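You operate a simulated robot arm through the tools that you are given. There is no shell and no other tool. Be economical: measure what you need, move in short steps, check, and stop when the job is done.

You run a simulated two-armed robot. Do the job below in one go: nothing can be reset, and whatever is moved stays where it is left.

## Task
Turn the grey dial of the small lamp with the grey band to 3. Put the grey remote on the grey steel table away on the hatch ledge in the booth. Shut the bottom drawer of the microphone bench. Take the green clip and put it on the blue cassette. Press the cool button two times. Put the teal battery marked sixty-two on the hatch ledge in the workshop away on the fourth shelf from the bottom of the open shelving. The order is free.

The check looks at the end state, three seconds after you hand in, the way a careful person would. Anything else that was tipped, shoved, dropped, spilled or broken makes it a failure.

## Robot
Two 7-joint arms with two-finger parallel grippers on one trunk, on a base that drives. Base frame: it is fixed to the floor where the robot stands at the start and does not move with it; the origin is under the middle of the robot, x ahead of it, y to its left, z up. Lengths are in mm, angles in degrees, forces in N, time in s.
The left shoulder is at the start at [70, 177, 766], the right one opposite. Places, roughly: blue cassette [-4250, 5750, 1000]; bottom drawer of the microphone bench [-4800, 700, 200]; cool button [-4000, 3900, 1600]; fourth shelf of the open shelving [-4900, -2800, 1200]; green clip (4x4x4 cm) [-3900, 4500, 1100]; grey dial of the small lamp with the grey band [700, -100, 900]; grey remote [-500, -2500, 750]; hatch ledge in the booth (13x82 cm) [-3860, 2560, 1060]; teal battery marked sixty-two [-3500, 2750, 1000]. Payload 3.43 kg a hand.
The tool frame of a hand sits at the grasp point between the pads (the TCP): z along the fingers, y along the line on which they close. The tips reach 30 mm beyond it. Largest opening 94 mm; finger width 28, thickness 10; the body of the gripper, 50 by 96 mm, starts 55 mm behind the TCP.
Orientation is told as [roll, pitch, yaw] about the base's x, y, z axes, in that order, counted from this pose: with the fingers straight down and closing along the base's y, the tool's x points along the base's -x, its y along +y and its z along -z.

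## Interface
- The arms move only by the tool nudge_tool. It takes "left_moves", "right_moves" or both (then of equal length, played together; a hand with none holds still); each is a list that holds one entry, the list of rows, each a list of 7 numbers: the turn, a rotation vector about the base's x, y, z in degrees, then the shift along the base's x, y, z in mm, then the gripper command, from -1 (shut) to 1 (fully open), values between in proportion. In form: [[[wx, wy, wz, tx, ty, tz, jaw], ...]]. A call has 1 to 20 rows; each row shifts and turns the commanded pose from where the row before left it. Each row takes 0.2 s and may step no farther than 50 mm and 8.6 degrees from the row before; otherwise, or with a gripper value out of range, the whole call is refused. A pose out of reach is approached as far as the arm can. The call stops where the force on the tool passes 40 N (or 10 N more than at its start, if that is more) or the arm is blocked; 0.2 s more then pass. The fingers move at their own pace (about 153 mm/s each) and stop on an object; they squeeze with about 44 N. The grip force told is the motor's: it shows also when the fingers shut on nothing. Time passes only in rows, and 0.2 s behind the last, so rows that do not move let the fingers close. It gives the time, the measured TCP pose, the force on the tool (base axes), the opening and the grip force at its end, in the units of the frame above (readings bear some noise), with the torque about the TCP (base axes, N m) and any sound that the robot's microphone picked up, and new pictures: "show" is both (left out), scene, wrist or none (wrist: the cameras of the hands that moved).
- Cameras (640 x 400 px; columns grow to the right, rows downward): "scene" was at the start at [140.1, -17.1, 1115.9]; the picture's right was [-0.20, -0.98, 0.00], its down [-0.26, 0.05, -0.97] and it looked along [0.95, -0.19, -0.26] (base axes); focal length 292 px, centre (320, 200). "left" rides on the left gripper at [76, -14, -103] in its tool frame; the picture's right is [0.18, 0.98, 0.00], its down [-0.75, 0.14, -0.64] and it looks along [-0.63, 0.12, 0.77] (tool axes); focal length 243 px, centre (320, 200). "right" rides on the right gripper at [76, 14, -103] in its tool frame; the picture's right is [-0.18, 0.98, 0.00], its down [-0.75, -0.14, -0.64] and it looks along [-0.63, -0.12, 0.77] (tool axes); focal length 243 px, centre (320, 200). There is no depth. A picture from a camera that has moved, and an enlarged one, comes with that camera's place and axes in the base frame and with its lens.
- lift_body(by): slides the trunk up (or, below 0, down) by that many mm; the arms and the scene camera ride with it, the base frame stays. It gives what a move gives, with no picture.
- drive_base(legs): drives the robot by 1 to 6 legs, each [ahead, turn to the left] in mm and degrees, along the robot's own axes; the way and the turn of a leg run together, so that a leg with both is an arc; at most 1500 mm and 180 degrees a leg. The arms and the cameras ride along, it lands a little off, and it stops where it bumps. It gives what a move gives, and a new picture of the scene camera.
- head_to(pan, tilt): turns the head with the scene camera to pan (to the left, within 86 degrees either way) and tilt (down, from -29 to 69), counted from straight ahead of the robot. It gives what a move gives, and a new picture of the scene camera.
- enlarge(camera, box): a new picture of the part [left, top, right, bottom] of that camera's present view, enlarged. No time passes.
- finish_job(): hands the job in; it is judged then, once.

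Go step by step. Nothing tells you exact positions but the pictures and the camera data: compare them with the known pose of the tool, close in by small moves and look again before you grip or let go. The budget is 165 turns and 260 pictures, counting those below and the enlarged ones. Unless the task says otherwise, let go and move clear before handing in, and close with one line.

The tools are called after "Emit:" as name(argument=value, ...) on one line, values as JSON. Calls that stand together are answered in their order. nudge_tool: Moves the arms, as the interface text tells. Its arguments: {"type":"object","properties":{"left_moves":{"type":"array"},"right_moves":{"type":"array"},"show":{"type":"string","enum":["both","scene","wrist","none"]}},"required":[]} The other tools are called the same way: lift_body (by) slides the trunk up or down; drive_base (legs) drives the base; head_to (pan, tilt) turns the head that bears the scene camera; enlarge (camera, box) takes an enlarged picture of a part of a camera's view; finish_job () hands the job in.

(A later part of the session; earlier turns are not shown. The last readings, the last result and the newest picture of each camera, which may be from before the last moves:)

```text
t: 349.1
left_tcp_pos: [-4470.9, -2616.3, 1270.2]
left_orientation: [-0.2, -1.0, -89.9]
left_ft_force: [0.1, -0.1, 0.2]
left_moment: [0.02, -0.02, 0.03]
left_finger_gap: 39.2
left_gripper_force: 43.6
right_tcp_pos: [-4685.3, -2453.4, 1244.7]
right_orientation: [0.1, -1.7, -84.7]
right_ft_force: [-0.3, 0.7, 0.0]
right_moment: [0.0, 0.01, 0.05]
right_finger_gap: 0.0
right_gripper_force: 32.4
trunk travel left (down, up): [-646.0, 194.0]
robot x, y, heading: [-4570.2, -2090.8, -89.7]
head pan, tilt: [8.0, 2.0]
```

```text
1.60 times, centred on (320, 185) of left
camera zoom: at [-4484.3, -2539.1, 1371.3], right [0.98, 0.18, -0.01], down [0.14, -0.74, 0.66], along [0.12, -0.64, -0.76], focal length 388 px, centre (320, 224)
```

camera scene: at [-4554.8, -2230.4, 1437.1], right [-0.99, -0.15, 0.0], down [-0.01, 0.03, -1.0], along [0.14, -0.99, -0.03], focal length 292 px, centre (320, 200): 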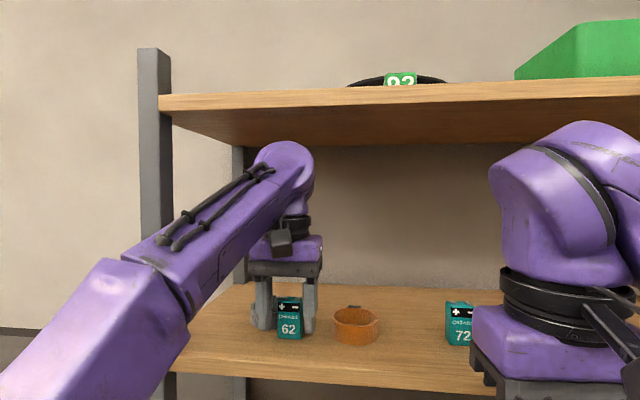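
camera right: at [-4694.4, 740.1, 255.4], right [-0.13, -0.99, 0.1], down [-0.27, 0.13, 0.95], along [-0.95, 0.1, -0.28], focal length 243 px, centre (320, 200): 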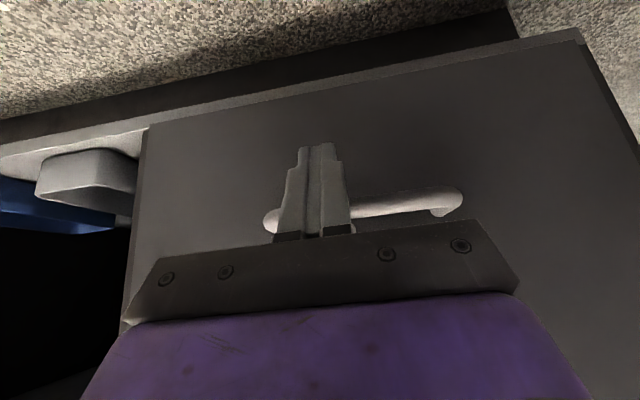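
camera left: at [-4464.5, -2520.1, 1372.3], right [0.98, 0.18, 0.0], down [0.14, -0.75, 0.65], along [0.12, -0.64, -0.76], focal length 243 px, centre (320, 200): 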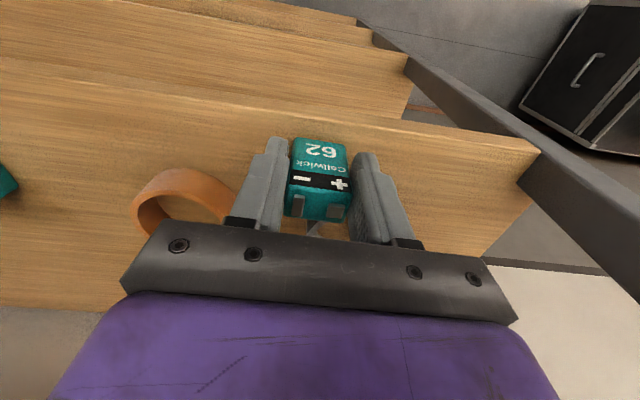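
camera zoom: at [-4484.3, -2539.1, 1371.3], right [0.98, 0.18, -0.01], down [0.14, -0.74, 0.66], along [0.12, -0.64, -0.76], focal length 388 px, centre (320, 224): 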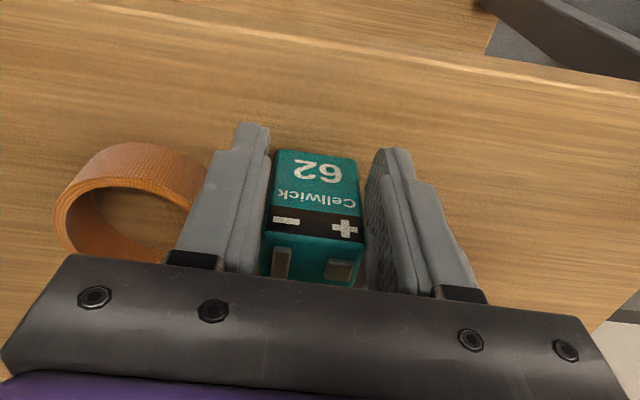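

Emit:
nudge_tool(left_moves=[[[0, 0, 0, 0, 0, -2.5, -1], [0, 0, 0, 0, 0, 0, -0.3], [0, 0, 0, 0, 0, 0, 0.1], [0, 0, 0, 0, 0, 0, 0.1]]], show="none")

Emit:
drive_base(legs=[[-180, 0]])

Emit:
head_to(pan=8, tilt=25)

Emit:
enlarge(camera="scene", box=[200, 90, 420, 230])

```text
t: 350.1
left_tcp_pos: [-4471.4, -2617.2, 1268.1]
left_orientation: [-0.2, -1.1, -90.0]
left_ft_force: [-0.3, 0.5, 0.3]
left_moment: [-0.03, 0.03, -0.03]
left_finger_gap: 51.9
left_gripper_force: 0.1
right_tcp_pos: [-4687.2, -2454.1, 1245.1]
right_orientation: [0.0, -1.7, -84.8]
right_ft_force: [-0.4, -0.1, -0.3]
right_moment: [0.0, -0.02, 0.03]
right_finger_gap: 0.1
right_gripper_force: 33.2
trunk travel left (down, up): [-646.0, 194.0]
robot x, y, heading: [-4569.3, -2091.5, -89.6]
head pan, tilt: [8.0, 2.0]
```

```text
t: 351.6
left_tcp_pos: [-4472.4, -2441.7, 1266.7]
left_orientation: [-0.3, -1.0, -90.1]
left_ft_force: [-0.3, -0.1, -0.5]
left_moment: [0.0, -0.03, 0.01]
left_finger_gap: 51.6
left_gripper_force: 0.0
right_tcp_pos: [-4686.6, -2280.8, 1244.1]
right_orientation: [0.0, -1.7, -84.9]
right_ft_force: [0.5, 0.6, -0.7]
right_moment: [0.02, -0.03, 0.01]
right_finger_gap: 0.0
right_gripper_force: 32.7
trunk travel left (down, up): [-646.0, 194.0]
robot x, y, heading: [-4571.5, -1913.9, -89.8]
head pan, tilt: [8.0, 2.0]
camera scene: at [-4555.9, -2056.6, 1436.8], right [-0.99, -0.14, 0.0], down [-0.01, 0.04, -1.0], along [0.14, -0.99, -0.04], focal length 292 px, centre (320, 200)
```

scene: 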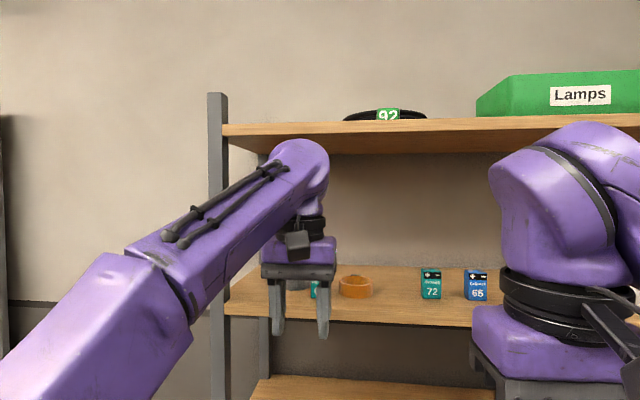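

```text
t: 352.4
left_tcp_pos: [-4472.4, -2442.1, 1268.7]
left_orientation: [-0.2, -0.9, -90.1]
left_ft_force: [0.3, 0.8, -0.7]
left_moment: [0.02, -0.01, -0.03]
left_finger_gap: 51.9
left_gripper_force: 0.0
right_tcp_pos: [-4685.5, -2277.3, 1245.8]
right_orientation: [-0.1, -1.8, -84.8]
right_ft_force: [-0.5, 0.5, -0.3]
right_moment: [-0.03, 0.03, 0.02]
right_finger_gap: 0.0
right_gripper_force: 33.0
trunk travel left (down, up): [-646.0, 194.0]
robot x, y, heading: [-4566.1, -1920.1, -89.7]
head pan, tilt: [8.0, 25.0]
camera scene: at [-4555.7, -2057.0, 1399.8], right [-0.99, -0.14, 0.0], down [-0.06, 0.42, -0.91], along [0.13, -0.9, -0.42], focal length 292 px, centre (320, 200)
```

scene: 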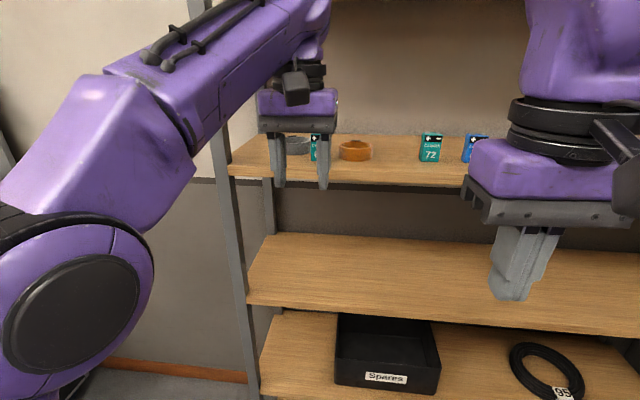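

```text
2.86 times, centred on (310, 160) of scene
camera zoom: at [-4555.7, -2057.0, 1399.8], right [-0.99, -0.14, 0.0], down [-0.06, 0.42, -0.91], along [0.13, -0.9, -0.42], focal length 833 px, centre (349, 314)
```

zoom: 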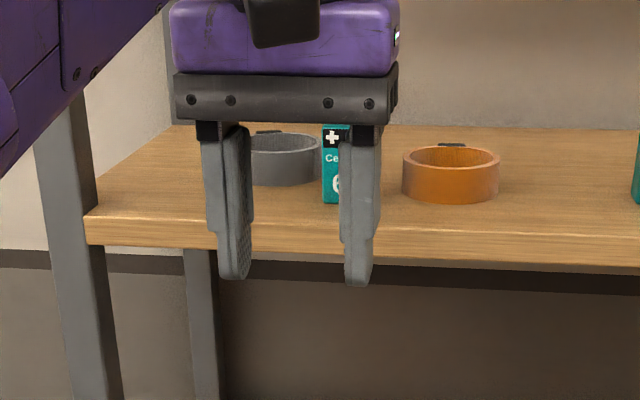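

The battery is well placed. Now I'll hook the grey tape (centre ≈ (-4405, -2694)) and draw it ~28 mm forward: I close the left fingers, tilt 45° and raise.

Emit:
lift_body(by=45)

Emit:
nudge_tool(left_moves=[[[0, 0, 0, 12, 0, 0, -1], [-7.5, 0, 0, 13, 0, 0, -1], [-7.5, 0, 0, 13, 0, 0, -1], [-7.5, 0, 0, 13, 0, 0, -1], [-7.5, 0, 0, 13, 0, 0, -1], [-7.5, 0, 0, 13, 0, 0, -1], [-7.5, 0, 0, 0, 0, 0, -1], [0, 0, 0, 0, 0, 0, -1]]], show="both")

```text
t: 353.3
left_tcp_pos: [-4471.5, -2442.2, 1313.3]
left_orientation: [-0.1, -1.0, -90.1]
left_ft_force: [0.6, -0.2, -0.7]
left_moment: [0.0, 0.01, -0.01]
left_finger_gap: 51.6
left_gripper_force: 0.1
right_tcp_pos: [-4686.9, -2278.5, 1289.6]
right_orientation: [0.0, -1.8, -84.8]
right_ft_force: [0.3, -0.4, 1.0]
right_moment: [-0.03, -0.01, 0.0]
right_finger_gap: 0.0
right_gripper_force: 32.8
trunk travel left (down, up): [-691.0, 149.0]
robot x, y, heading: [-4569.7, -1913.8, -89.7]
head pan, tilt: [8.0, 25.0]
```

```text
t: 355.1
left_tcp_pos: [-4395.2, -2440.6, 1311.3]
left_orientation: [-0.2, -46.1, -90.2]
left_ft_force: [0.4, 1.1, 0.9]
left_moment: [-0.01, 0.02, 0.04]
left_finger_gap: 0.0
left_gripper_force: 33.1
right_tcp_pos: [-4685.8, -2277.4, 1290.3]
right_orientation: [0.0, -1.8, -84.7]
right_ft_force: [-0.7, 0.9, 0.1]
right_moment: [0.0, 0.0, -0.01]
right_finger_gap: 0.3
right_gripper_force: 32.7
trunk travel left (down, up): [-691.0, 149.0]
robot x, y, heading: [-4565.4, -1916.4, -89.6]
head pan, tilt: [8.0, 25.0]
camera scene: at [-4556.4, -2056.6, 1444.8], right [-0.99, -0.14, 0.0], down [-0.06, 0.42, -0.91], along [0.13, -0.9, -0.42], focal length 292 px, centre (320, 200)
camera left: at [-4409.8, -2314.9, 1328.3], right [0.98, 0.12, -0.13], down [0.14, -0.06, 0.99], along [0.12, -0.99, -0.08], focal length 243 px, centre (320, 200)
```

scene: 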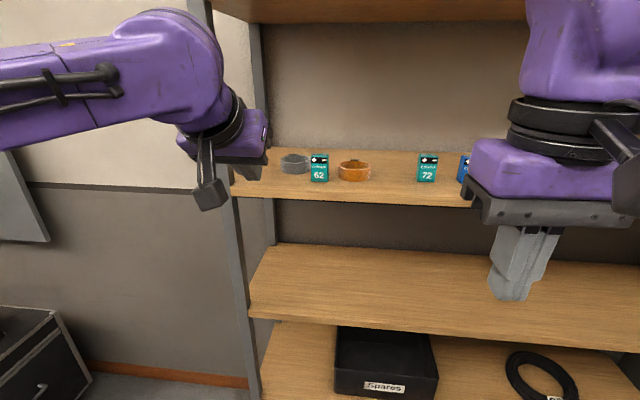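
left: 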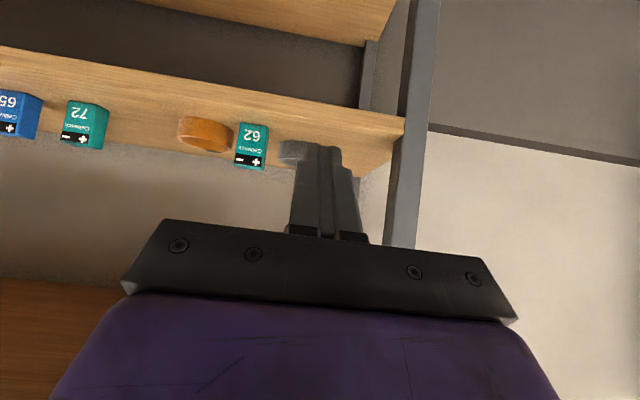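

Emit:
enlarge(camera="scene", box=[230, 120, 410, 220])

Emit:
enlarge(camera="left", box=[160, 80, 400, 230])

```text
3.56 times, centred on (320, 170) of scene
camera zoom: at [-4556.4, -2056.6, 1444.8], right [-0.99, -0.14, 0.0], down [-0.06, 0.42, -0.91], along [0.13, -0.9, -0.42], focal length 1036 px, centre (320, 307)
```

zoom: 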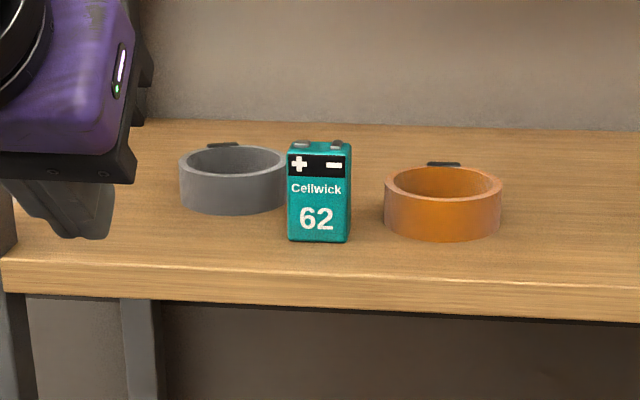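

```text
2.67 times, centred on (280, 155) of left
camera zoom: at [-4409.8, -2314.9, 1328.3], right [0.98, 0.12, -0.13], down [0.14, -0.06, 0.99], along [0.12, -0.99, -0.08], focal length 647 px, centre (427, 320)
```

zoom: 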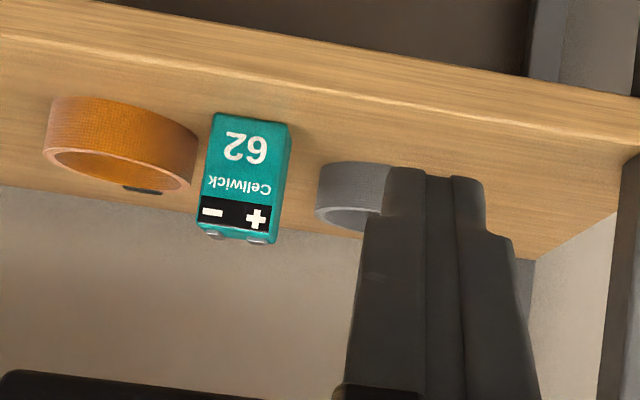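

Clear view: grey tape centre ≈ (-4410, -2696); it should be near y≈-2662 (about level with the orange one). I extend the arm (not the base, to keep the forearm clear of the post), fingers slightly spread for a self-centering hook.

Emit:
nudge_tool(left_moves=[[[0, 0, 0, -3, -35, 0, -0.66], [0, 0, 0, -3, -35, 0, -0.66], [0, 0, 0, -3, -35, 0, -0.66], [0, 0, 0, -3, -35, 0, -0.66], [0, 0, 0, 0, -35, 0, -0.66], [0, 0, 0, 0, 0, 0, -0.66]]], show="both")

```text
t: 356.5
left_tcp_pos: [-4407.1, -2615.8, 1312.4]
left_orientation: [-0.2, -46.2, -89.9]
left_ft_force: [0.1, -0.2, 0.0]
left_moment: [0.0, 0.01, -0.01]
left_finger_gap: 15.8
left_gripper_force: 0.1
right_tcp_pos: [-4685.3, -2276.1, 1289.8]
right_orientation: [0.0, -1.8, -84.8]
right_ft_force: [0.3, 0.6, 0.7]
right_moment: [-0.03, 0.0, -0.02]
right_finger_gap: 0.3
right_gripper_force: 32.7
trunk travel left (down, up): [-691.0, 149.0]
robot x, y, heading: [-4569.8, -1917.2, -89.7]
head pan, tilt: [8.0, 25.0]
camera scene: at [-4555.1, -2055.3, 1444.9], right [-0.99, -0.14, 0.0], down [-0.06, 0.42, -0.91], along [0.13, -0.9, -0.42], focal length 292 px, centre (320, 200)
camera left: at [-4421.7, -2489.6, 1328.6], right [0.98, 0.13, -0.13], down [0.14, -0.06, 0.99], along [0.12, -0.99, -0.08], focal length 243 px, centre (320, 200)
```

scene: 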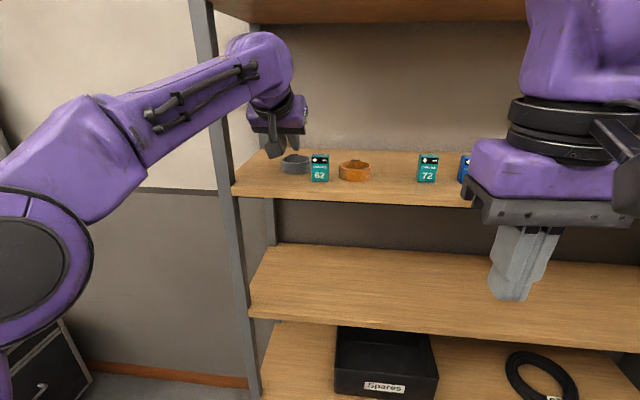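
left: 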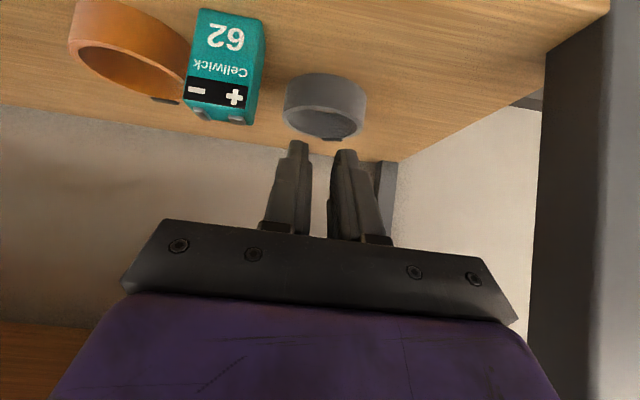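

Lined up with the ring. I go forward 60 mm above it and check.

Emit:
nudge_tool(left_moves=[[[0, 0, 0, -1, -32, 0, -0.66], [0, 0, 0, 0, -30, 0, -0.66], [0, 0, 0, 0, 0, 0, -0.66]]], show="both")

Emit:
enlarge(camera="scene", box=[230, 110, 410, 220])

```text
t: 357.3
left_tcp_pos: [-4404.6, -2648.2, 1307.2]
left_orientation: [-0.2, -46.0, -90.0]
left_ft_force: [0.9, 0.2, 0.4]
left_moment: [-0.03, 0.03, -0.03]
left_finger_gap: 15.7
left_gripper_force: 0.1
left hand out of reach, approached as far as the arm can: row 2
right_tcp_pos: [-4686.2, -2276.6, 1290.0]
right_orientation: [-0.1, -1.7, -84.8]
right_ft_force: [0.1, -0.6, -0.7]
right_moment: [0.0, -0.03, -0.02]
right_finger_gap: 0.0
right_gripper_force: 33.2
trunk travel left (down, up): [-691.0, 149.0]
robot x, y, heading: [-4570.5, -1915.8, -89.8]
head pan, tilt: [8.0, 25.0]
camera scene: at [-4555.5, -2055.0, 1445.0], right [-0.99, -0.14, 0.0], down [-0.06, 0.42, -0.91], along [0.13, -0.9, -0.42], focal length 292 px, centre (320, 200)
camera left: at [-4419.6, -2522.5, 1323.8], right [0.98, 0.13, -0.13], down [0.14, -0.06, 0.99], along [0.12, -0.99, -0.08], focal length 243 px, centre (320, 200)
```

scene: 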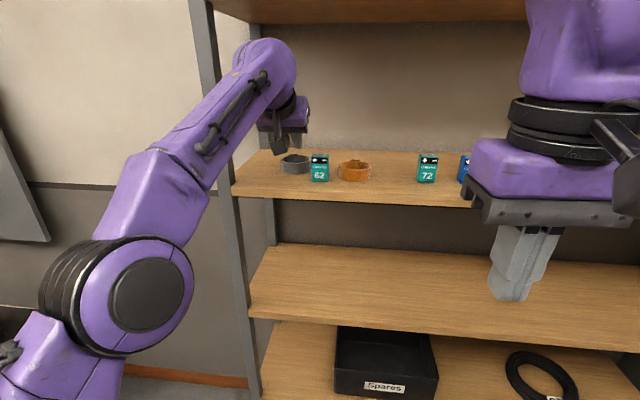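
left: 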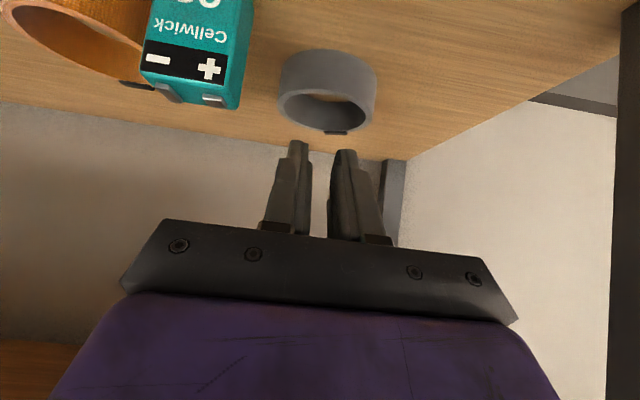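

```text
3.56 times, centred on (320, 165) of scene
camera zoom: at [-4555.5, -2055.0, 1445.0], right [-0.99, -0.14, 0.0], down [-0.06, 0.42, -0.91], along [0.13, -0.9, -0.42], focal length 1036 px, centre (320, 324)
```

zoom: 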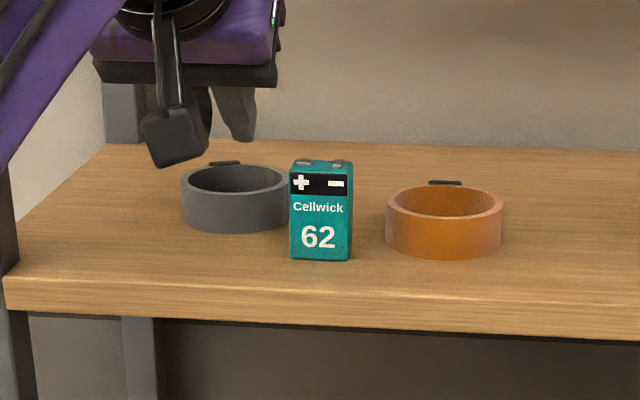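

I drive 27 mm forward and then lower into the ring.

Emit:
drive_base(legs=[[28, 0]])

Emit:
nudge_tool(left_moves=[[[0, 0, 0, -1, 0, -10, -0.66], [0, 0, 0, 0, 0, -10, -0.66], [0, 0, 0, 0, 0, 0, -0.66]]], show="wrist")

```text
t: 358.1
left_tcp_pos: [-4405.1, -2673.1, 1310.9]
left_orientation: [-0.1, -46.3, -90.0]
left_ft_force: [-0.3, 0.7, 0.8]
left_moment: [-0.02, -0.03, 0.01]
left_finger_gap: 15.8
left_gripper_force: 0.1
right_tcp_pos: [-4686.6, -2300.8, 1291.3]
right_orientation: [0.0, -1.9, -84.8]
right_ft_force: [-0.4, -0.2, 0.7]
right_moment: [-0.04, 0.01, 0.01]
right_finger_gap: 0.1
right_gripper_force: 32.9
trunk travel left (down, up): [-691.0, 149.0]
robot x, y, heading: [-4564.8, -1945.8, -89.9]
head pan, tilt: [8.0, 25.0]
camera scene: at [-4555.7, -2079.1, 1445.5], right [-0.99, -0.14, 0.0], down [-0.06, 0.41, -0.91], along [0.13, -0.9, -0.42], focal length 292 px, centre (320, 200)
```

scene: 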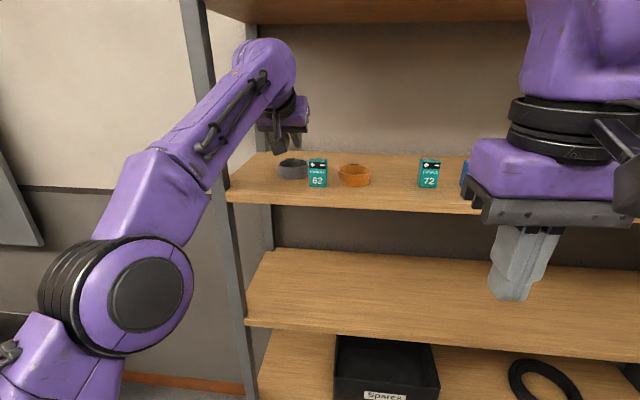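

```text
t: 358.9
left_tcp_pos: [-4407.3, -2680.9, 1285.1]
left_orientation: [-0.2, -46.0, -90.1]
left_ft_force: [1.1, -0.5, 0.3]
left_moment: [0.07, -0.01, 0.0]
left_finger_gap: 15.9
left_gripper_force: 0.0
right_tcp_pos: [-4686.9, -2307.2, 1289.1]
right_orientation: [0.1, -1.7, -84.9]
right_ft_force: [0.2, -0.7, -0.4]
right_moment: [-0.03, 0.01, 0.01]
right_finger_gap: 0.0
right_gripper_force: 33.7
trunk travel left (down, up): [-691.0, 149.0]
robot x, y, heading: [-4566.5, -1945.2, -89.6]
head pan, tilt: [8.0, 25.0]
camera left: at [-4421.6, -2553.8, 1302.3], right [0.98, 0.12, -0.13], down [0.14, -0.06, 0.99], along [0.12, -0.99, -0.08], focal length 243 px, centre (320, 200)
```

left: 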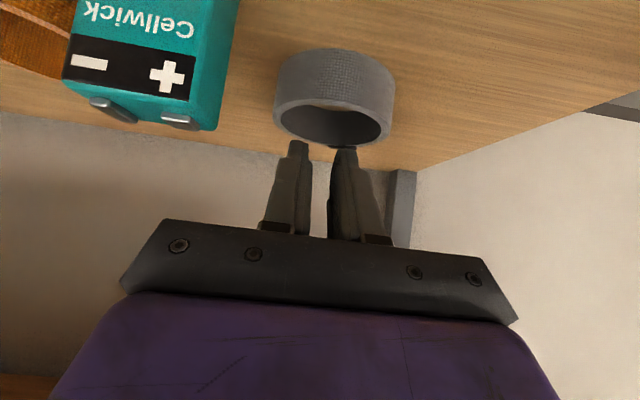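

The tips are right over the ring's centre. I lower 20 mm into it.

Emit:
nudge_tool(left_moves=[[[0, 0, 0, 1, 0, -8, -0.66], [0, 0, 0, 1, 0, -8, -0.66], [0, 0, 0, 0, 0, -4, -0.66], [0, 0, 0, 0, 0, 0, -0.66]]], show="wrist")

Emit:
enlarge(camera="scene", box=[230, 110, 410, 220])

```text
t: 359.9
left_tcp_pos: [-4404.7, -2679.1, 1268.3]
left_orientation: [-0.2, -46.1, -90.1]
left_ft_force: [-0.9, 0.2, 0.0]
left_moment: [0.02, 0.0, 0.01]
left_finger_gap: 16.1
left_gripper_force: 0.0
right_tcp_pos: [-4686.2, -2306.2, 1290.1]
right_orientation: [0.0, -1.7, -84.8]
right_ft_force: [-0.5, 0.4, 0.1]
right_moment: [-0.01, 0.04, 0.0]
right_finger_gap: 0.0
right_gripper_force: 32.8
trunk travel left (down, up): [-691.0, 149.0]
robot x, y, heading: [-4567.4, -1946.1, -89.8]
head pan, tilt: [8.0, 25.0]
camera left: at [-4419.1, -2552.4, 1284.1], right [0.98, 0.12, -0.13], down [0.14, -0.06, 0.99], along [0.12, -0.99, -0.08], focal length 243 px, centre (320, 200)
```

left: 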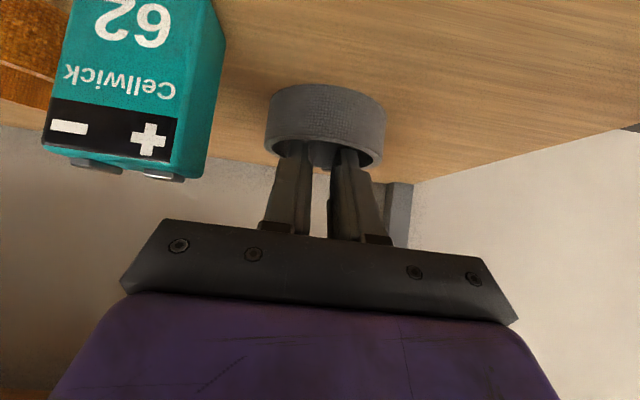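

```text
3.56 times, centred on (320, 165) of scene
camera zoom: at [-4555.6, -2084.9, 1444.8], right [-0.99, -0.14, 0.0], down [-0.06, 0.42, -0.91], along [0.13, -0.9, -0.42], focal length 1036 px, centre (320, 324)
```

zoom: 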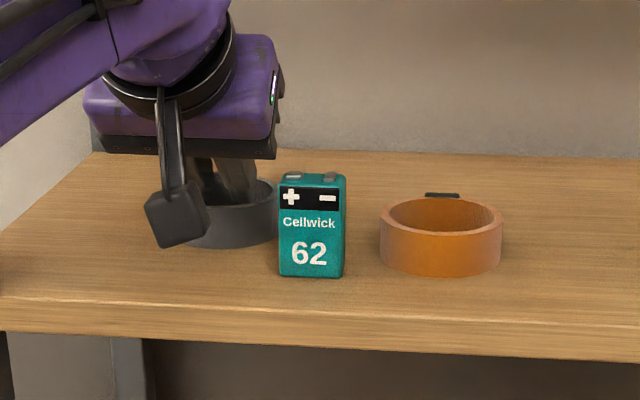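

Fingers are inside the ring. I lower 4 mm more and pull toward the front in small steps, then measure.

Emit:
nudge_tool(left_moves=[[[0, 0, 0, 0, 0, -4, -0.66], [0, 0, 0, 0, 6, 0, -0.66], [0, 0, 0, 0, 6, 0, -0.66], [0, 0, 0, 0, 6, 0, -0.66], [0, 0, 0, 0, 6, 0, -0.66], [0, 0, 0, 0, 6, 0, -0.66], [0, 0, 0, 0, 0, 0, -0.66]]], show="wrist")

Emit:
enlarge(camera="scene", box=[230, 110, 410, 220])

```text
t: 361.6
left_tcp_pos: [-4405.1, -2647.6, 1263.1]
left_orientation: [-0.2, -46.1, -90.0]
left_ft_force: [0.3, 0.4, 0.8]
left_moment: [0.02, 0.0, 0.03]
left_finger_gap: 15.9
left_gripper_force: 0.1
right_tcp_pos: [-4686.4, -2306.6, 1289.9]
right_orientation: [0.0, -1.9, -84.8]
right_ft_force: [1.1, -0.5, 1.0]
right_moment: [0.0, 0.0, 0.01]
right_finger_gap: 0.1
right_gripper_force: 32.7
trunk travel left (down, up): [-691.0, 149.0]
robot x, y, heading: [-4570.7, -1942.7, -89.6]
head pan, tilt: [8.0, 25.0]
camera left: at [-4419.4, -2521.8, 1279.7], right [0.98, 0.13, -0.13], down [0.14, -0.06, 0.99], along [0.12, -0.99, -0.08], focal length 243 px, centre (320, 200)
```

left: 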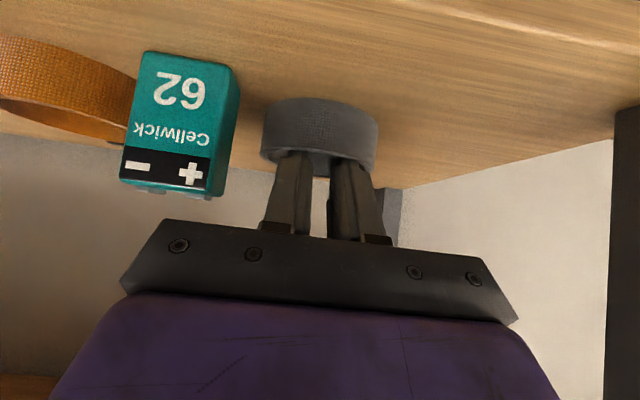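

```text
3.56 times, centred on (320, 165) of scene
camera zoom: at [-4555.7, -2084.6, 1444.8], right [-0.99, -0.14, 0.0], down [-0.06, 0.42, -0.91], along [0.13, -0.9, -0.42], focal length 1036 px, centre (320, 324)
```

zoom: 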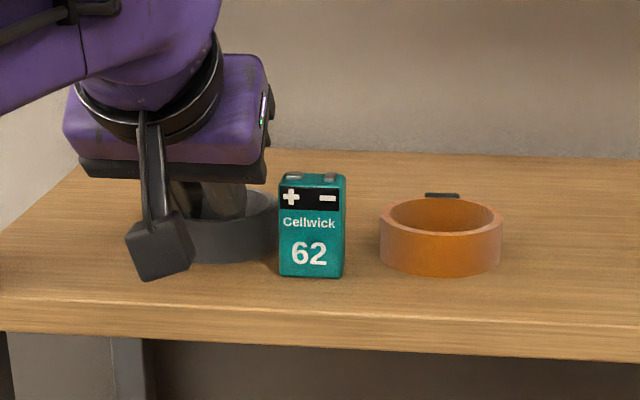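

The tape has come ~22 mm; about 12 mm to go.

Emit:
nudge_tool(left_moves=[[[0, 0, 0, 0, 6, 0, -0.66], [0, 0, 0, 0, 6, 0, -0.66], [0, 0, 0, 0, 0, 0, -0.66], [0, 0, 0, 0, -6, 3, -0.66], [0, 0, 0, 0, -6, 10, -0.66], [0, 0, 0, 0, 0, 20, -0.66], [0, 0, 0, 0, 0, 20, -0.66], [0, 0, 0, 0, 40, 5, -0.66], [0, 0, 0, 0, 40, 5, -0.66], [0, 0, 0, 0, 45, 0, -0.66]]], show="wrist")

Emit:
enlarge(camera="scene", box=[230, 110, 410, 220])

```text
t: 363.8
left_tcp_pos: [-4401.0, -2523.2, 1324.2]
left_orientation: [-0.6, -46.1, -89.7]
left_ft_force: [0.6, 0.9, -1.4]
left_moment: [0.02, 0.03, 0.01]
left_finger_gap: 16.0
left_gripper_force: 0.1
right_tcp_pos: [-4683.2, -2306.2, 1290.6]
right_orientation: [-0.3, -1.7, -84.7]
right_ft_force: [0.4, 0.4, 0.3]
right_moment: [0.0, 0.06, 0.02]
right_finger_gap: 0.0
right_gripper_force: 32.9
trunk travel left (down, up): [-691.0, 149.0]
robot x, y, heading: [-4567.4, -1947.0, -89.7]
head pan, tilt: [8.0, 25.0]
camera left: at [-4414.7, -2396.4, 1341.2], right [0.98, 0.13, -0.14], down [0.15, -0.06, 0.99], along [0.12, -0.99, -0.08], focal length 243 px, centre (320, 200)
```

left: 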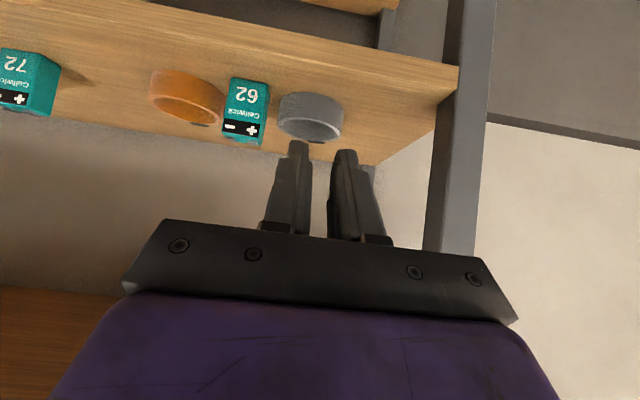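

```text
3.56 times, centred on (320, 165) of scene
camera zoom: at [-4550.5, -2084.5, 1444.7], right [-0.99, -0.14, 0.0], down [-0.06, 0.42, -0.91], along [0.13, -0.9, -0.42], focal length 1036 px, centre (320, 324)
```

zoom: 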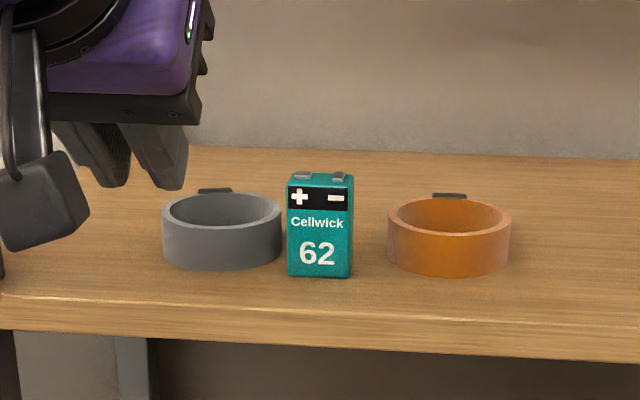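

The grey tape is back level with the orange one and the battery stands on the fourth shelf. I back off and tuck both arms for driving.

Emit:
drive_base(legs=[[-350, 0]])

Emit:
nudge_tool(left_moves=[[[7.5, 0, 0, -12, 20, -3, -1], [7.5, 0, 0, -12, 20, -3, -1], [7.5, 0, 0, -12, 20, -3, -1], [7.5, 0, 0, -12, 20, -3, -1], [7.5, 0, 0, -12, 20, -3, -1], [7.5, 0, 0, -12, 20, -3, -1], [1, 0, 0, 0, 0, 0, -1]]], right_moves=[[[0, 0, 0, 7, -28, 0, -1], [0, 0, 0, 7, -28, 0, -1], [0, 0, 0, 7, -28, 0, -1], [0, 0, 0, 7, -28, 0, -1], [0, 0, 0, 7, -28, 0, -1], [0, 0, 0, 7, -28, 0, -1], [0, 0, 0, 0, 0, 0, -1]]], show="none")

Emit:
drive_base(legs=[[0, 105], [1450, 0], [0, 75], [1500, 0]])

```text
t: 366.0
left_tcp_pos: [-4409.8, -2181.8, 1324.8]
left_orientation: [-0.2, -46.1, -90.3]
left_ft_force: [-0.5, -0.4, 0.0]
left_moment: [0.02, 0.0, -0.02]
left_finger_gap: 16.1
left_gripper_force: 0.0
right_tcp_pos: [-4689.9, -1962.0, 1289.5]
right_orientation: [0.0, -1.6, -85.0]
right_ft_force: [0.0, -0.7, 0.2]
right_moment: [0.01, 0.0, 0.0]
right_finger_gap: 0.0
right_gripper_force: 33.2
trunk travel left (down, up): [-691.0, 149.0]
robot x, y, heading: [-4573.7, -1601.6, -90.3]
head pan, tilt: [8.0, 25.0]
camera scene: at [-4556.9, -1742.5, 1444.7], right [-0.99, -0.14, 0.0], down [-0.06, 0.42, -0.91], along [0.13, -0.9, -0.42], focal length 292 px, centre (320, 200)
```

scene: 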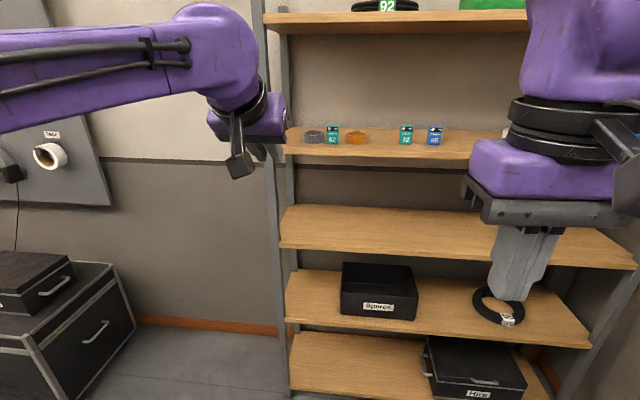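

```text
t: 367.6
left_tcp_pos: [-4481.0, -2062.7, 1306.4]
left_orientation: [-0.4, -0.1, -90.2]
left_ft_force: [-0.8, -0.2, -0.4]
left_moment: [-0.01, 0.01, -0.03]
left_finger_gap: 0.0
left_gripper_force: 33.0
right_tcp_pos: [-4648.4, -2130.1, 1288.3]
right_orientation: [0.1, -1.9, -85.1]
right_ft_force: [-0.5, 0.4, 0.2]
right_moment: [-0.01, 0.0, -0.02]
right_finger_gap: 0.0
right_gripper_force: 33.2
trunk travel left (down, up): [-691.0, 149.0]
robot x, y, heading: [-4565.8, -1596.8, -90.0]
head pan, tilt: [8.0, 25.0]
```

```text
t: 389.4
left_tcp_pos: [-3286.0, 741.3, 1307.6]
left_orientation: [-0.4, -0.1, 90.5]
left_ft_force: [0.5, 0.1, 0.0]
left_moment: [0.05, 0.03, 0.02]
left_finger_gap: 0.0
left_gripper_force: 32.7
right_tcp_pos: [-3119.2, 809.8, 1289.0]
right_orientation: [0.0, -1.7, 95.5]
right_ft_force: [-0.5, 0.3, 0.2]
right_moment: [0.01, -0.02, 0.01]
right_finger_gap: 0.3
right_gripper_force: 32.9
trunk travel left (down, up): [-691.0, 149.0]
robot x, y, heading: [-3196.4, 278.2, 90.6]
head pan, tilt: [8.0, 25.0]
camera scene: at [-3209.8, 423.5, 1444.8], right [0.99, 0.15, 0.0], down [0.06, -0.42, -0.91], along [-0.14, 0.9, -0.42], focal length 292 px, centre (320, 200)
```

scene: 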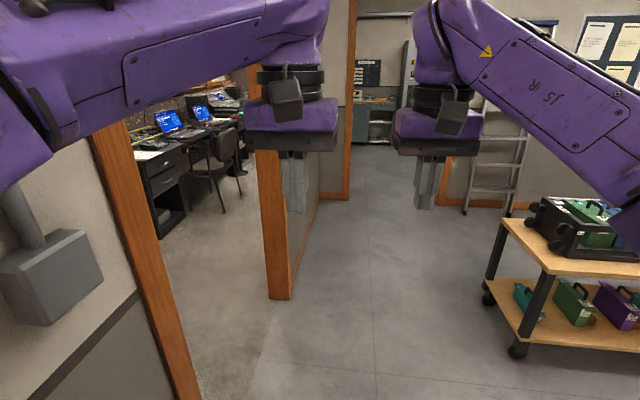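

The way north is clear. I drive up past the trolley toward the far doorway.

Emit:
drive_base(legs=[[0, -6.6], [1500, 0], [900, 0], [0, 5]])

```text
t: 402.4
left_tcp_pos: [-3043.2, 3172.2, 1307.1]
left_orientation: [-0.3, -0.2, 89.2]
left_ft_force: [0.6, -0.9, -0.1]
left_moment: [0.01, -0.01, 0.02]
left_finger_gap: 0.1
left_gripper_force: 33.8
right_tcp_pos: [-2875.8, 3238.4, 1288.4]
right_orientation: [0.2, -1.8, 94.2]
right_ft_force: [0.1, -0.2, -0.5]
right_moment: [-0.03, 0.02, -0.01]
right_finger_gap: 0.1
right_gripper_force: 33.0
trunk travel left (down, up): [-691.0, 149.0]
robot x, y, heading: [-2964.4, 2712.5, 89.1]
head pan, tilt: [8.0, 25.0]
camera scene: at [-2973.9, 2853.6, 1444.8], right [0.99, 0.13, 0.0], down [0.05, -0.42, -0.91], along [-0.12, 0.9, -0.42], focal length 292 px, centre (320, 200)
```

scene: 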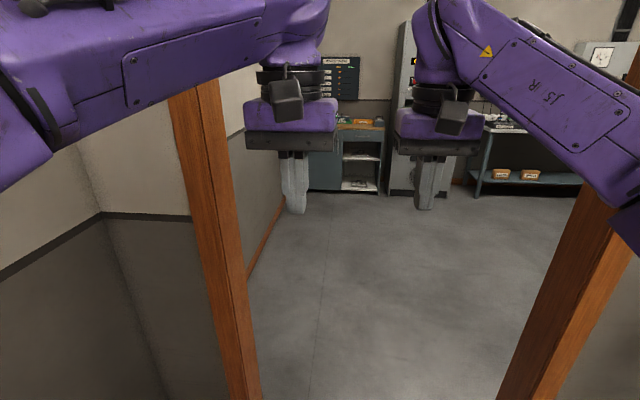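

The lower wall here runs at x≈-3800, so the cool button, clip and cassette must be in the northern part of the booth (white wall unit and small shelf seen earlier). I reverse and re-enter the booth through its door.

Emit:
drive_base(legs=[[-1310, 0], [0, 94.5], [700, 0], [0, -4.5], [560, 0], [0, -90]])

```text
t: 423.5
left_tcp_pos: [-4326.1, 1850.7, 1308.4]
left_orientation: [-0.4, -0.2, 88.6]
left_ft_force: [0.0, -0.8, 0.2]
left_moment: [-0.01, 0.05, 0.01]
left_finger_gap: 0.0
left_gripper_force: 32.7
right_tcp_pos: [-4159.6, 1915.4, 1289.0]
right_orientation: [-0.1, -1.7, 93.6]
right_ft_force: [0.0, 0.5, 0.3]
right_moment: [-0.02, -0.02, 0.02]
right_finger_gap: 0.2
right_gripper_force: 33.0
trunk travel left (down, up): [-691.0, 149.0]
robot x, y, heading: [-4249.8, 1387.5, 88.6]
head pan, tilt: [8.0, 25.0]
camera scene: at [-4261.1, 1531.9, 1444.8], right [0.99, 0.12, 0.0], down [0.05, -0.42, -0.91], along [-0.11, 0.9, -0.42], focal length 292 px, centre (320, 200)
```

scene: 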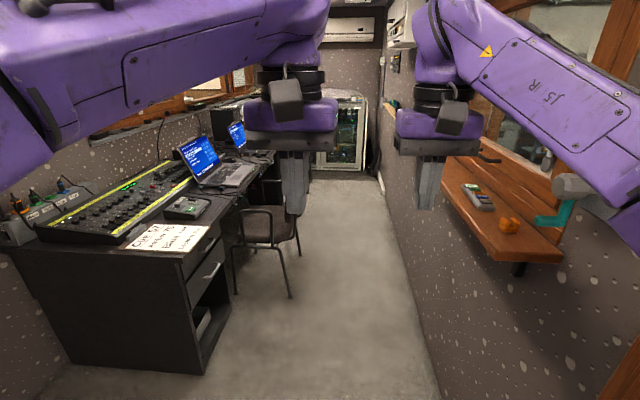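

Good view of the corridor. I drive north along it.

Emit:
drive_base(legs=[[0, 1.8], [1450, 0]])

Emit:
head_to(pan=-25, tilt=-5)

```text
t: 431.1
left_tcp_pos: [-4363.3, 3313.6, 1306.9]
left_orientation: [-0.3, -0.2, 90.8]
left_ft_force: [0.0, -0.5, -1.1]
left_moment: [0.0, 0.01, 0.02]
left_finger_gap: 0.1
left_gripper_force: 33.6
right_tcp_pos: [-4198.8, 3385.1, 1288.6]
right_orientation: [0.0, -1.9, 95.8]
right_ft_force: [0.2, -0.6, 0.6]
right_moment: [-0.02, -0.04, 0.02]
right_finger_gap: 0.0
right_gripper_force: 33.2
trunk travel left (down, up): [-691.0, 149.0]
robot x, y, heading: [-4266.8, 2853.0, 90.9]
head pan, tilt: [8.0, 25.0]
camera scene: at [-4285.7, 2996.8, 1444.8], right [0.99, 0.16, 0.0], down [0.07, -0.42, -0.91], along [-0.14, 0.9, -0.42], focal length 292 px, centre (320, 200)
```

scene: 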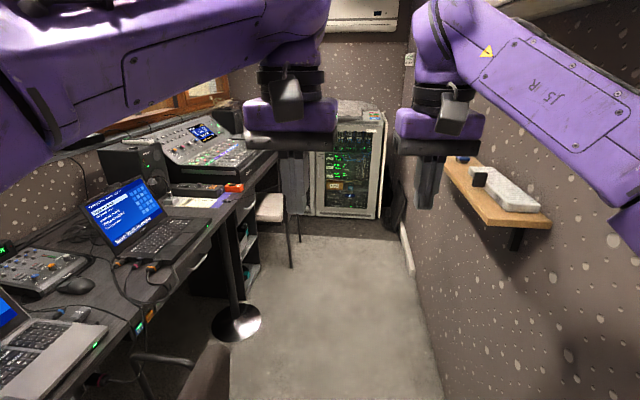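

```text
t: 432.1
left_tcp_pos: [-4362.9, 3312.5, 1306.2]
left_orientation: [-0.4, -0.2, 90.8]
left_ft_force: [0.0, 0.7, 0.4]
left_moment: [0.02, 0.01, -0.03]
left_finger_gap: 0.1
left_gripper_force: 32.4
right_tcp_pos: [-4199.5, 3385.9, 1289.2]
right_orientation: [0.3, -1.8, 95.8]
right_ft_force: [-0.5, 0.2, 0.3]
right_moment: [-0.01, 0.02, 0.0]
right_finger_gap: 0.0
right_gripper_force: 32.8
trunk travel left (down, up): [-691.0, 149.0]
robot x, y, heading: [-4269.0, 2847.5, 91.0]
head pan, tilt: [-25.0, -5.0]
camera scene: at [-4235.8, 2985.9, 1492.8], right [0.91, -0.41, 0.0], down [0.04, 0.08, -1.0], along [0.41, 0.91, 0.09], focal length 292 px, centre (320, 200)
```

scene: 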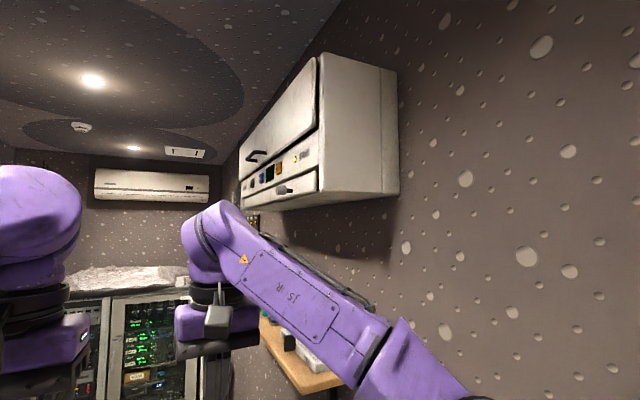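

The white wall unit has a button panel facing west. I enlarge it.

Emit:
enlarge(camera="scene", box=[220, 120, 340, 220])

```text
4.00 times, centred on (280, 170) of scene
camera zoom: at [-4235.8, 2985.9, 1492.8], right [0.91, -0.41, 0.0], down [0.04, 0.08, -1.0], along [0.41, 0.91, 0.09], focal length 1166 px, centre (480, 320)
```

zoom: 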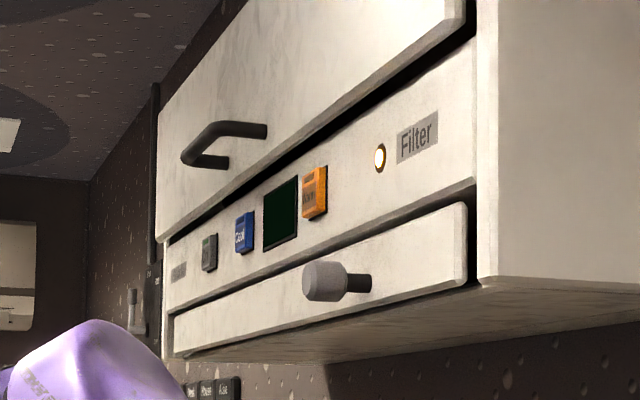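

The blue "Cool" button is near (-4015, 3950, 1655), facing west. I drive north, shift west, and turn to face it.

Emit:
drive_base(legs=[[1100, -0.5], [0, 89.5], [310, 0], [0, -90], [0, -90]])

Emit:
lift_body(by=140)

Emit:
head_to(pan=0, tilt=5)

```text
t: 451.0
left_tcp_pos: [-4130.0, 4044.2, 1306.7]
left_orientation: [-0.4, -0.1, -1.1]
left_ft_force: [-0.2, 0.2, 1.1]
left_moment: [0.03, 0.0, -0.02]
left_finger_gap: 0.0
left_gripper_force: 32.6
right_tcp_pos: [-4063.1, 3878.2, 1287.9]
right_orientation: [0.0, -1.8, 4.1]
right_ft_force: [-0.1, -0.2, 0.5]
right_moment: [0.0, 0.0, -0.02]
right_finger_gap: 0.0
right_gripper_force: 32.6
trunk travel left (down, up): [-691.0, 149.0]
robot x, y, heading: [-4592.2, 3963.9, -1.0]
head pan, tilt: [-25.0, -5.0]
camera scene: at [-4464.7, 3927.2, 1492.9], right [-0.44, -0.9, 0.0], down [0.08, -0.04, -1.0], along [0.9, -0.43, 0.09], focal length 292 px, centre (320, 200)
```

scene: 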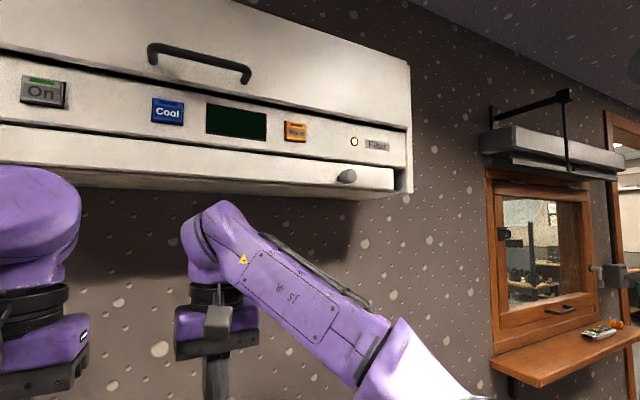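

```text
t: 452.6
left_tcp_pos: [-4130.6, 4044.9, 1445.7]
left_orientation: [-0.5, -0.1, -1.0]
left_ft_force: [0.2, -0.3, 0.4]
left_moment: [0.0, -0.01, 0.01]
left_finger_gap: 0.0
left_gripper_force: 33.5
right_tcp_pos: [-4065.3, 3876.5, 1428.7]
right_orientation: [-0.1, -1.6, 4.1]
right_ft_force: [0.3, -0.6, 0.1]
right_moment: [0.01, 0.0, -0.01]
right_finger_gap: 0.0
right_gripper_force: 32.8
trunk travel left (down, up): [-831.0, 9.0]
robot x, y, heading: [-4593.1, 3965.2, -0.9]
head pan, tilt: [-25.0, -5.0]
```

```text
t: 453.5
left_tcp_pos: [-4130.8, 4044.6, 1446.0]
left_orientation: [-0.5, 0.0, -1.1]
left_ft_force: [0.0, 0.0, 0.7]
left_moment: [-0.02, 0.02, -0.03]
left_finger_gap: 0.2
left_gripper_force: 33.2
right_tcp_pos: [-4064.2, 3877.3, 1428.7]
right_orientation: [0.1, -1.8, 4.0]
right_ft_force: [-0.4, 0.1, 0.1]
right_moment: [0.02, 0.0, 0.0]
right_finger_gap: 0.0
right_gripper_force: 32.6
trunk travel left (down, up): [-831.0, 9.0]
robot x, y, heading: [-4590.8, 3964.9, -0.8]
head pan, tilt: [0.0, 5.0]
camera scene: at [-4451.7, 3963.7, 1617.2], right [-0.01, -1.0, 0.0], down [-0.09, 0.0, -1.0], along [1.0, -0.01, -0.09], focal length 292 px, centre (320, 200)
```

scene: 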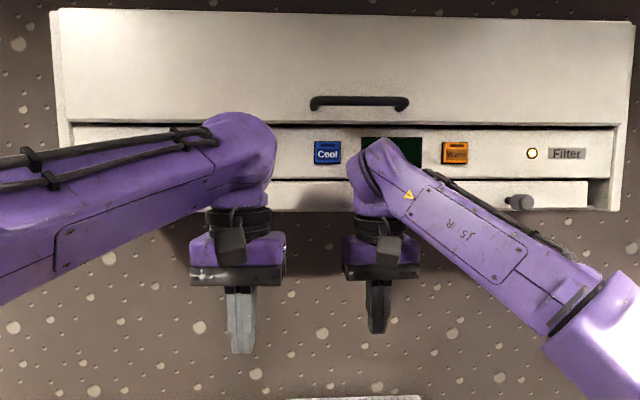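

The Cool button is at (-4030, 3948, 1647). I pitch the left hand to point forward below the unit first, keeping clear.

Emit:
nudge_tool(left_moves=[[[0, -8.5, 0, -5, -8, 0, -1], [0, -8.5, 0, -5, -8, 0, -1], [0, -8.5, 0, -5, -8, 0, -1], [0, -8.5, 0, -5, -8, 0, -1], [0, -8.5, 0, -5, -8, 0, -1], [0, -8.5, 0, -5, -8, 0, -1], [0, -8.5, 0, -5, -8, 0, -1], [0, -8.5, 0, -5, -8, 0, -1], [0, -8.5, 0, 0, -8, 0, -1], [0, -8.5, 0, 0, -8, 0, -1], [0, 0, 0, 0, 0, 0, -1]]], right_moves=[[[0, 0, 0, -15, -10, 0, -1], [0, 0, 0, -15, -10, 0, -1], [0, 0, 0, -15, -10, 0, -1], [0, 0, 0, -15, -10, 0, -1], [0, 0, 0, -15, -10, 0, -1], [0, 0, 0, -15, -10, 0, -1], [0, 0, 0, -15, -10, 0, -1], [0, 0, 0, -15, -10, 0, -1], [0, 0, 0, 0, 0, 0, -1], [0, 0, 0, 0, 0, 0, -1], [0, 0, 0, 0, 0, 0, -1]]], show="scene")

```text
t: 455.9
left_tcp_pos: [-4170.5, 3963.9, 1447.2]
left_orientation: [11.2, -85.1, -11.8]
left_ft_force: [-0.6, -0.1, 0.1]
left_moment: [0.01, -0.01, 0.01]
left_finger_gap: 0.0
left_gripper_force: 33.1
right_tcp_pos: [-4184.2, 3798.2, 1429.2]
right_orientation: [0.1, -1.8, 4.1]
right_ft_force: [-0.1, -0.5, -0.4]
right_moment: [0.04, 0.0, -0.01]
right_finger_gap: 0.0
right_gripper_force: 32.8
trunk travel left (down, up): [-831.0, 9.0]
robot x, y, heading: [-4594.0, 3961.5, -0.7]
head pan, tilt: [0.0, 5.0]
camera scene: at [-4452.4, 3963.7, 1617.3], right [-0.01, -1.0, 0.0], down [-0.09, 0.0, -1.0], along [1.0, -0.01, -0.09], focal length 292 px, centre (320, 200)
```

scene: 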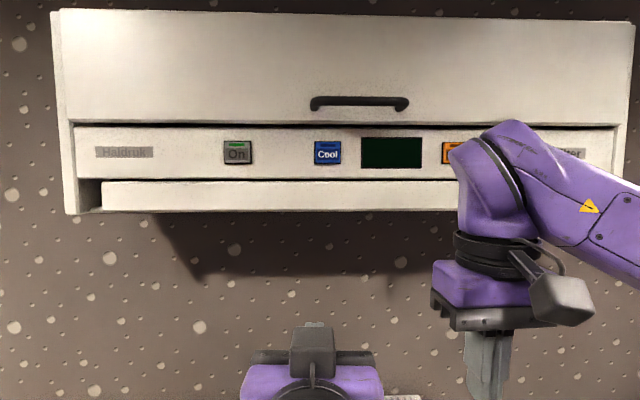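

Very good posture. I raise the hand to the button's height.

Emit:
nudge_tool(left_moves=[[[0, 0, 0, 0, -3, 40, -1], [0, 0, 0, 0, -3, 40, -1], [0, 0, 0, 0, -3, 40, -1], [0, 0, 0, 0, -3, 40, -1], [0, 0, 0, 0, -3, 40, -1], [0, 0, 0, 0, 0, 0, -1]]], show="both")

```text
t: 457.3
left_tcp_pos: [-4169.5, 3949.2, 1647.2]
left_orientation: [11.1, -85.0, -11.7]
left_ft_force: [0.5, 0.4, 0.2]
left_moment: [-0.02, 0.0, -0.01]
left_finger_gap: 0.2
left_gripper_force: 33.1
right_tcp_pos: [-4184.4, 3798.1, 1428.9]
right_orientation: [0.0, -1.8, 4.2]
right_ft_force: [-1.3, -0.8, 0.3]
right_moment: [-0.01, 0.02, 0.05]
right_finger_gap: 0.0
right_gripper_force: 32.9
trunk travel left (down, up): [-831.0, 9.0]
robot x, y, heading: [-4591.6, 3963.8, -0.8]
head pan, tilt: [0.0, 5.0]
camera scene: at [-4451.5, 3964.0, 1617.2], right [-0.01, -1.0, 0.0], down [-0.09, 0.0, -1.0], along [1.0, -0.01, -0.09], focal length 292 px, centre (320, 200)
camera left: at [-4279.0, 3936.5, 1579.2], right [-0.01, 0.99, -0.17], down [-0.57, 0.13, 0.81], along [0.82, 0.1, 0.56], focal length 243 px, centre (320, 200)
```

scene: 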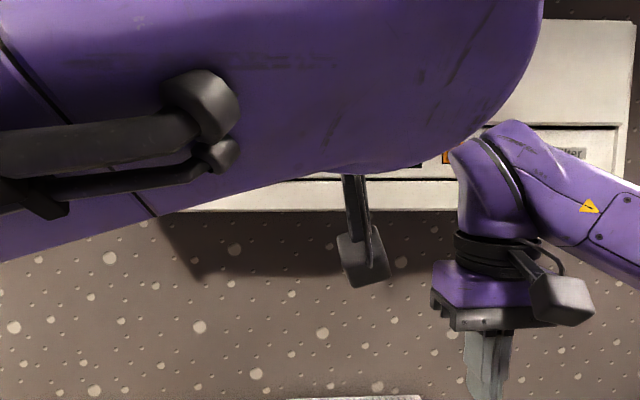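
left: 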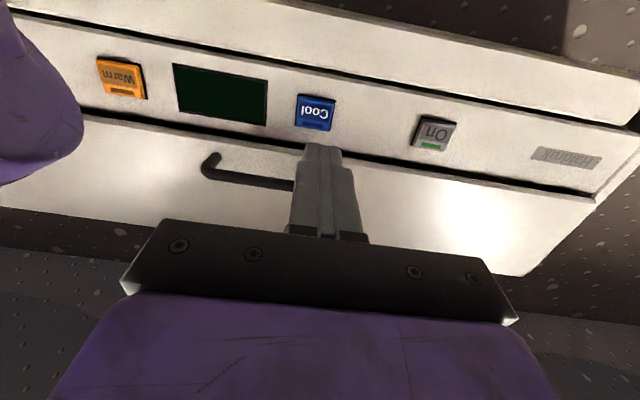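

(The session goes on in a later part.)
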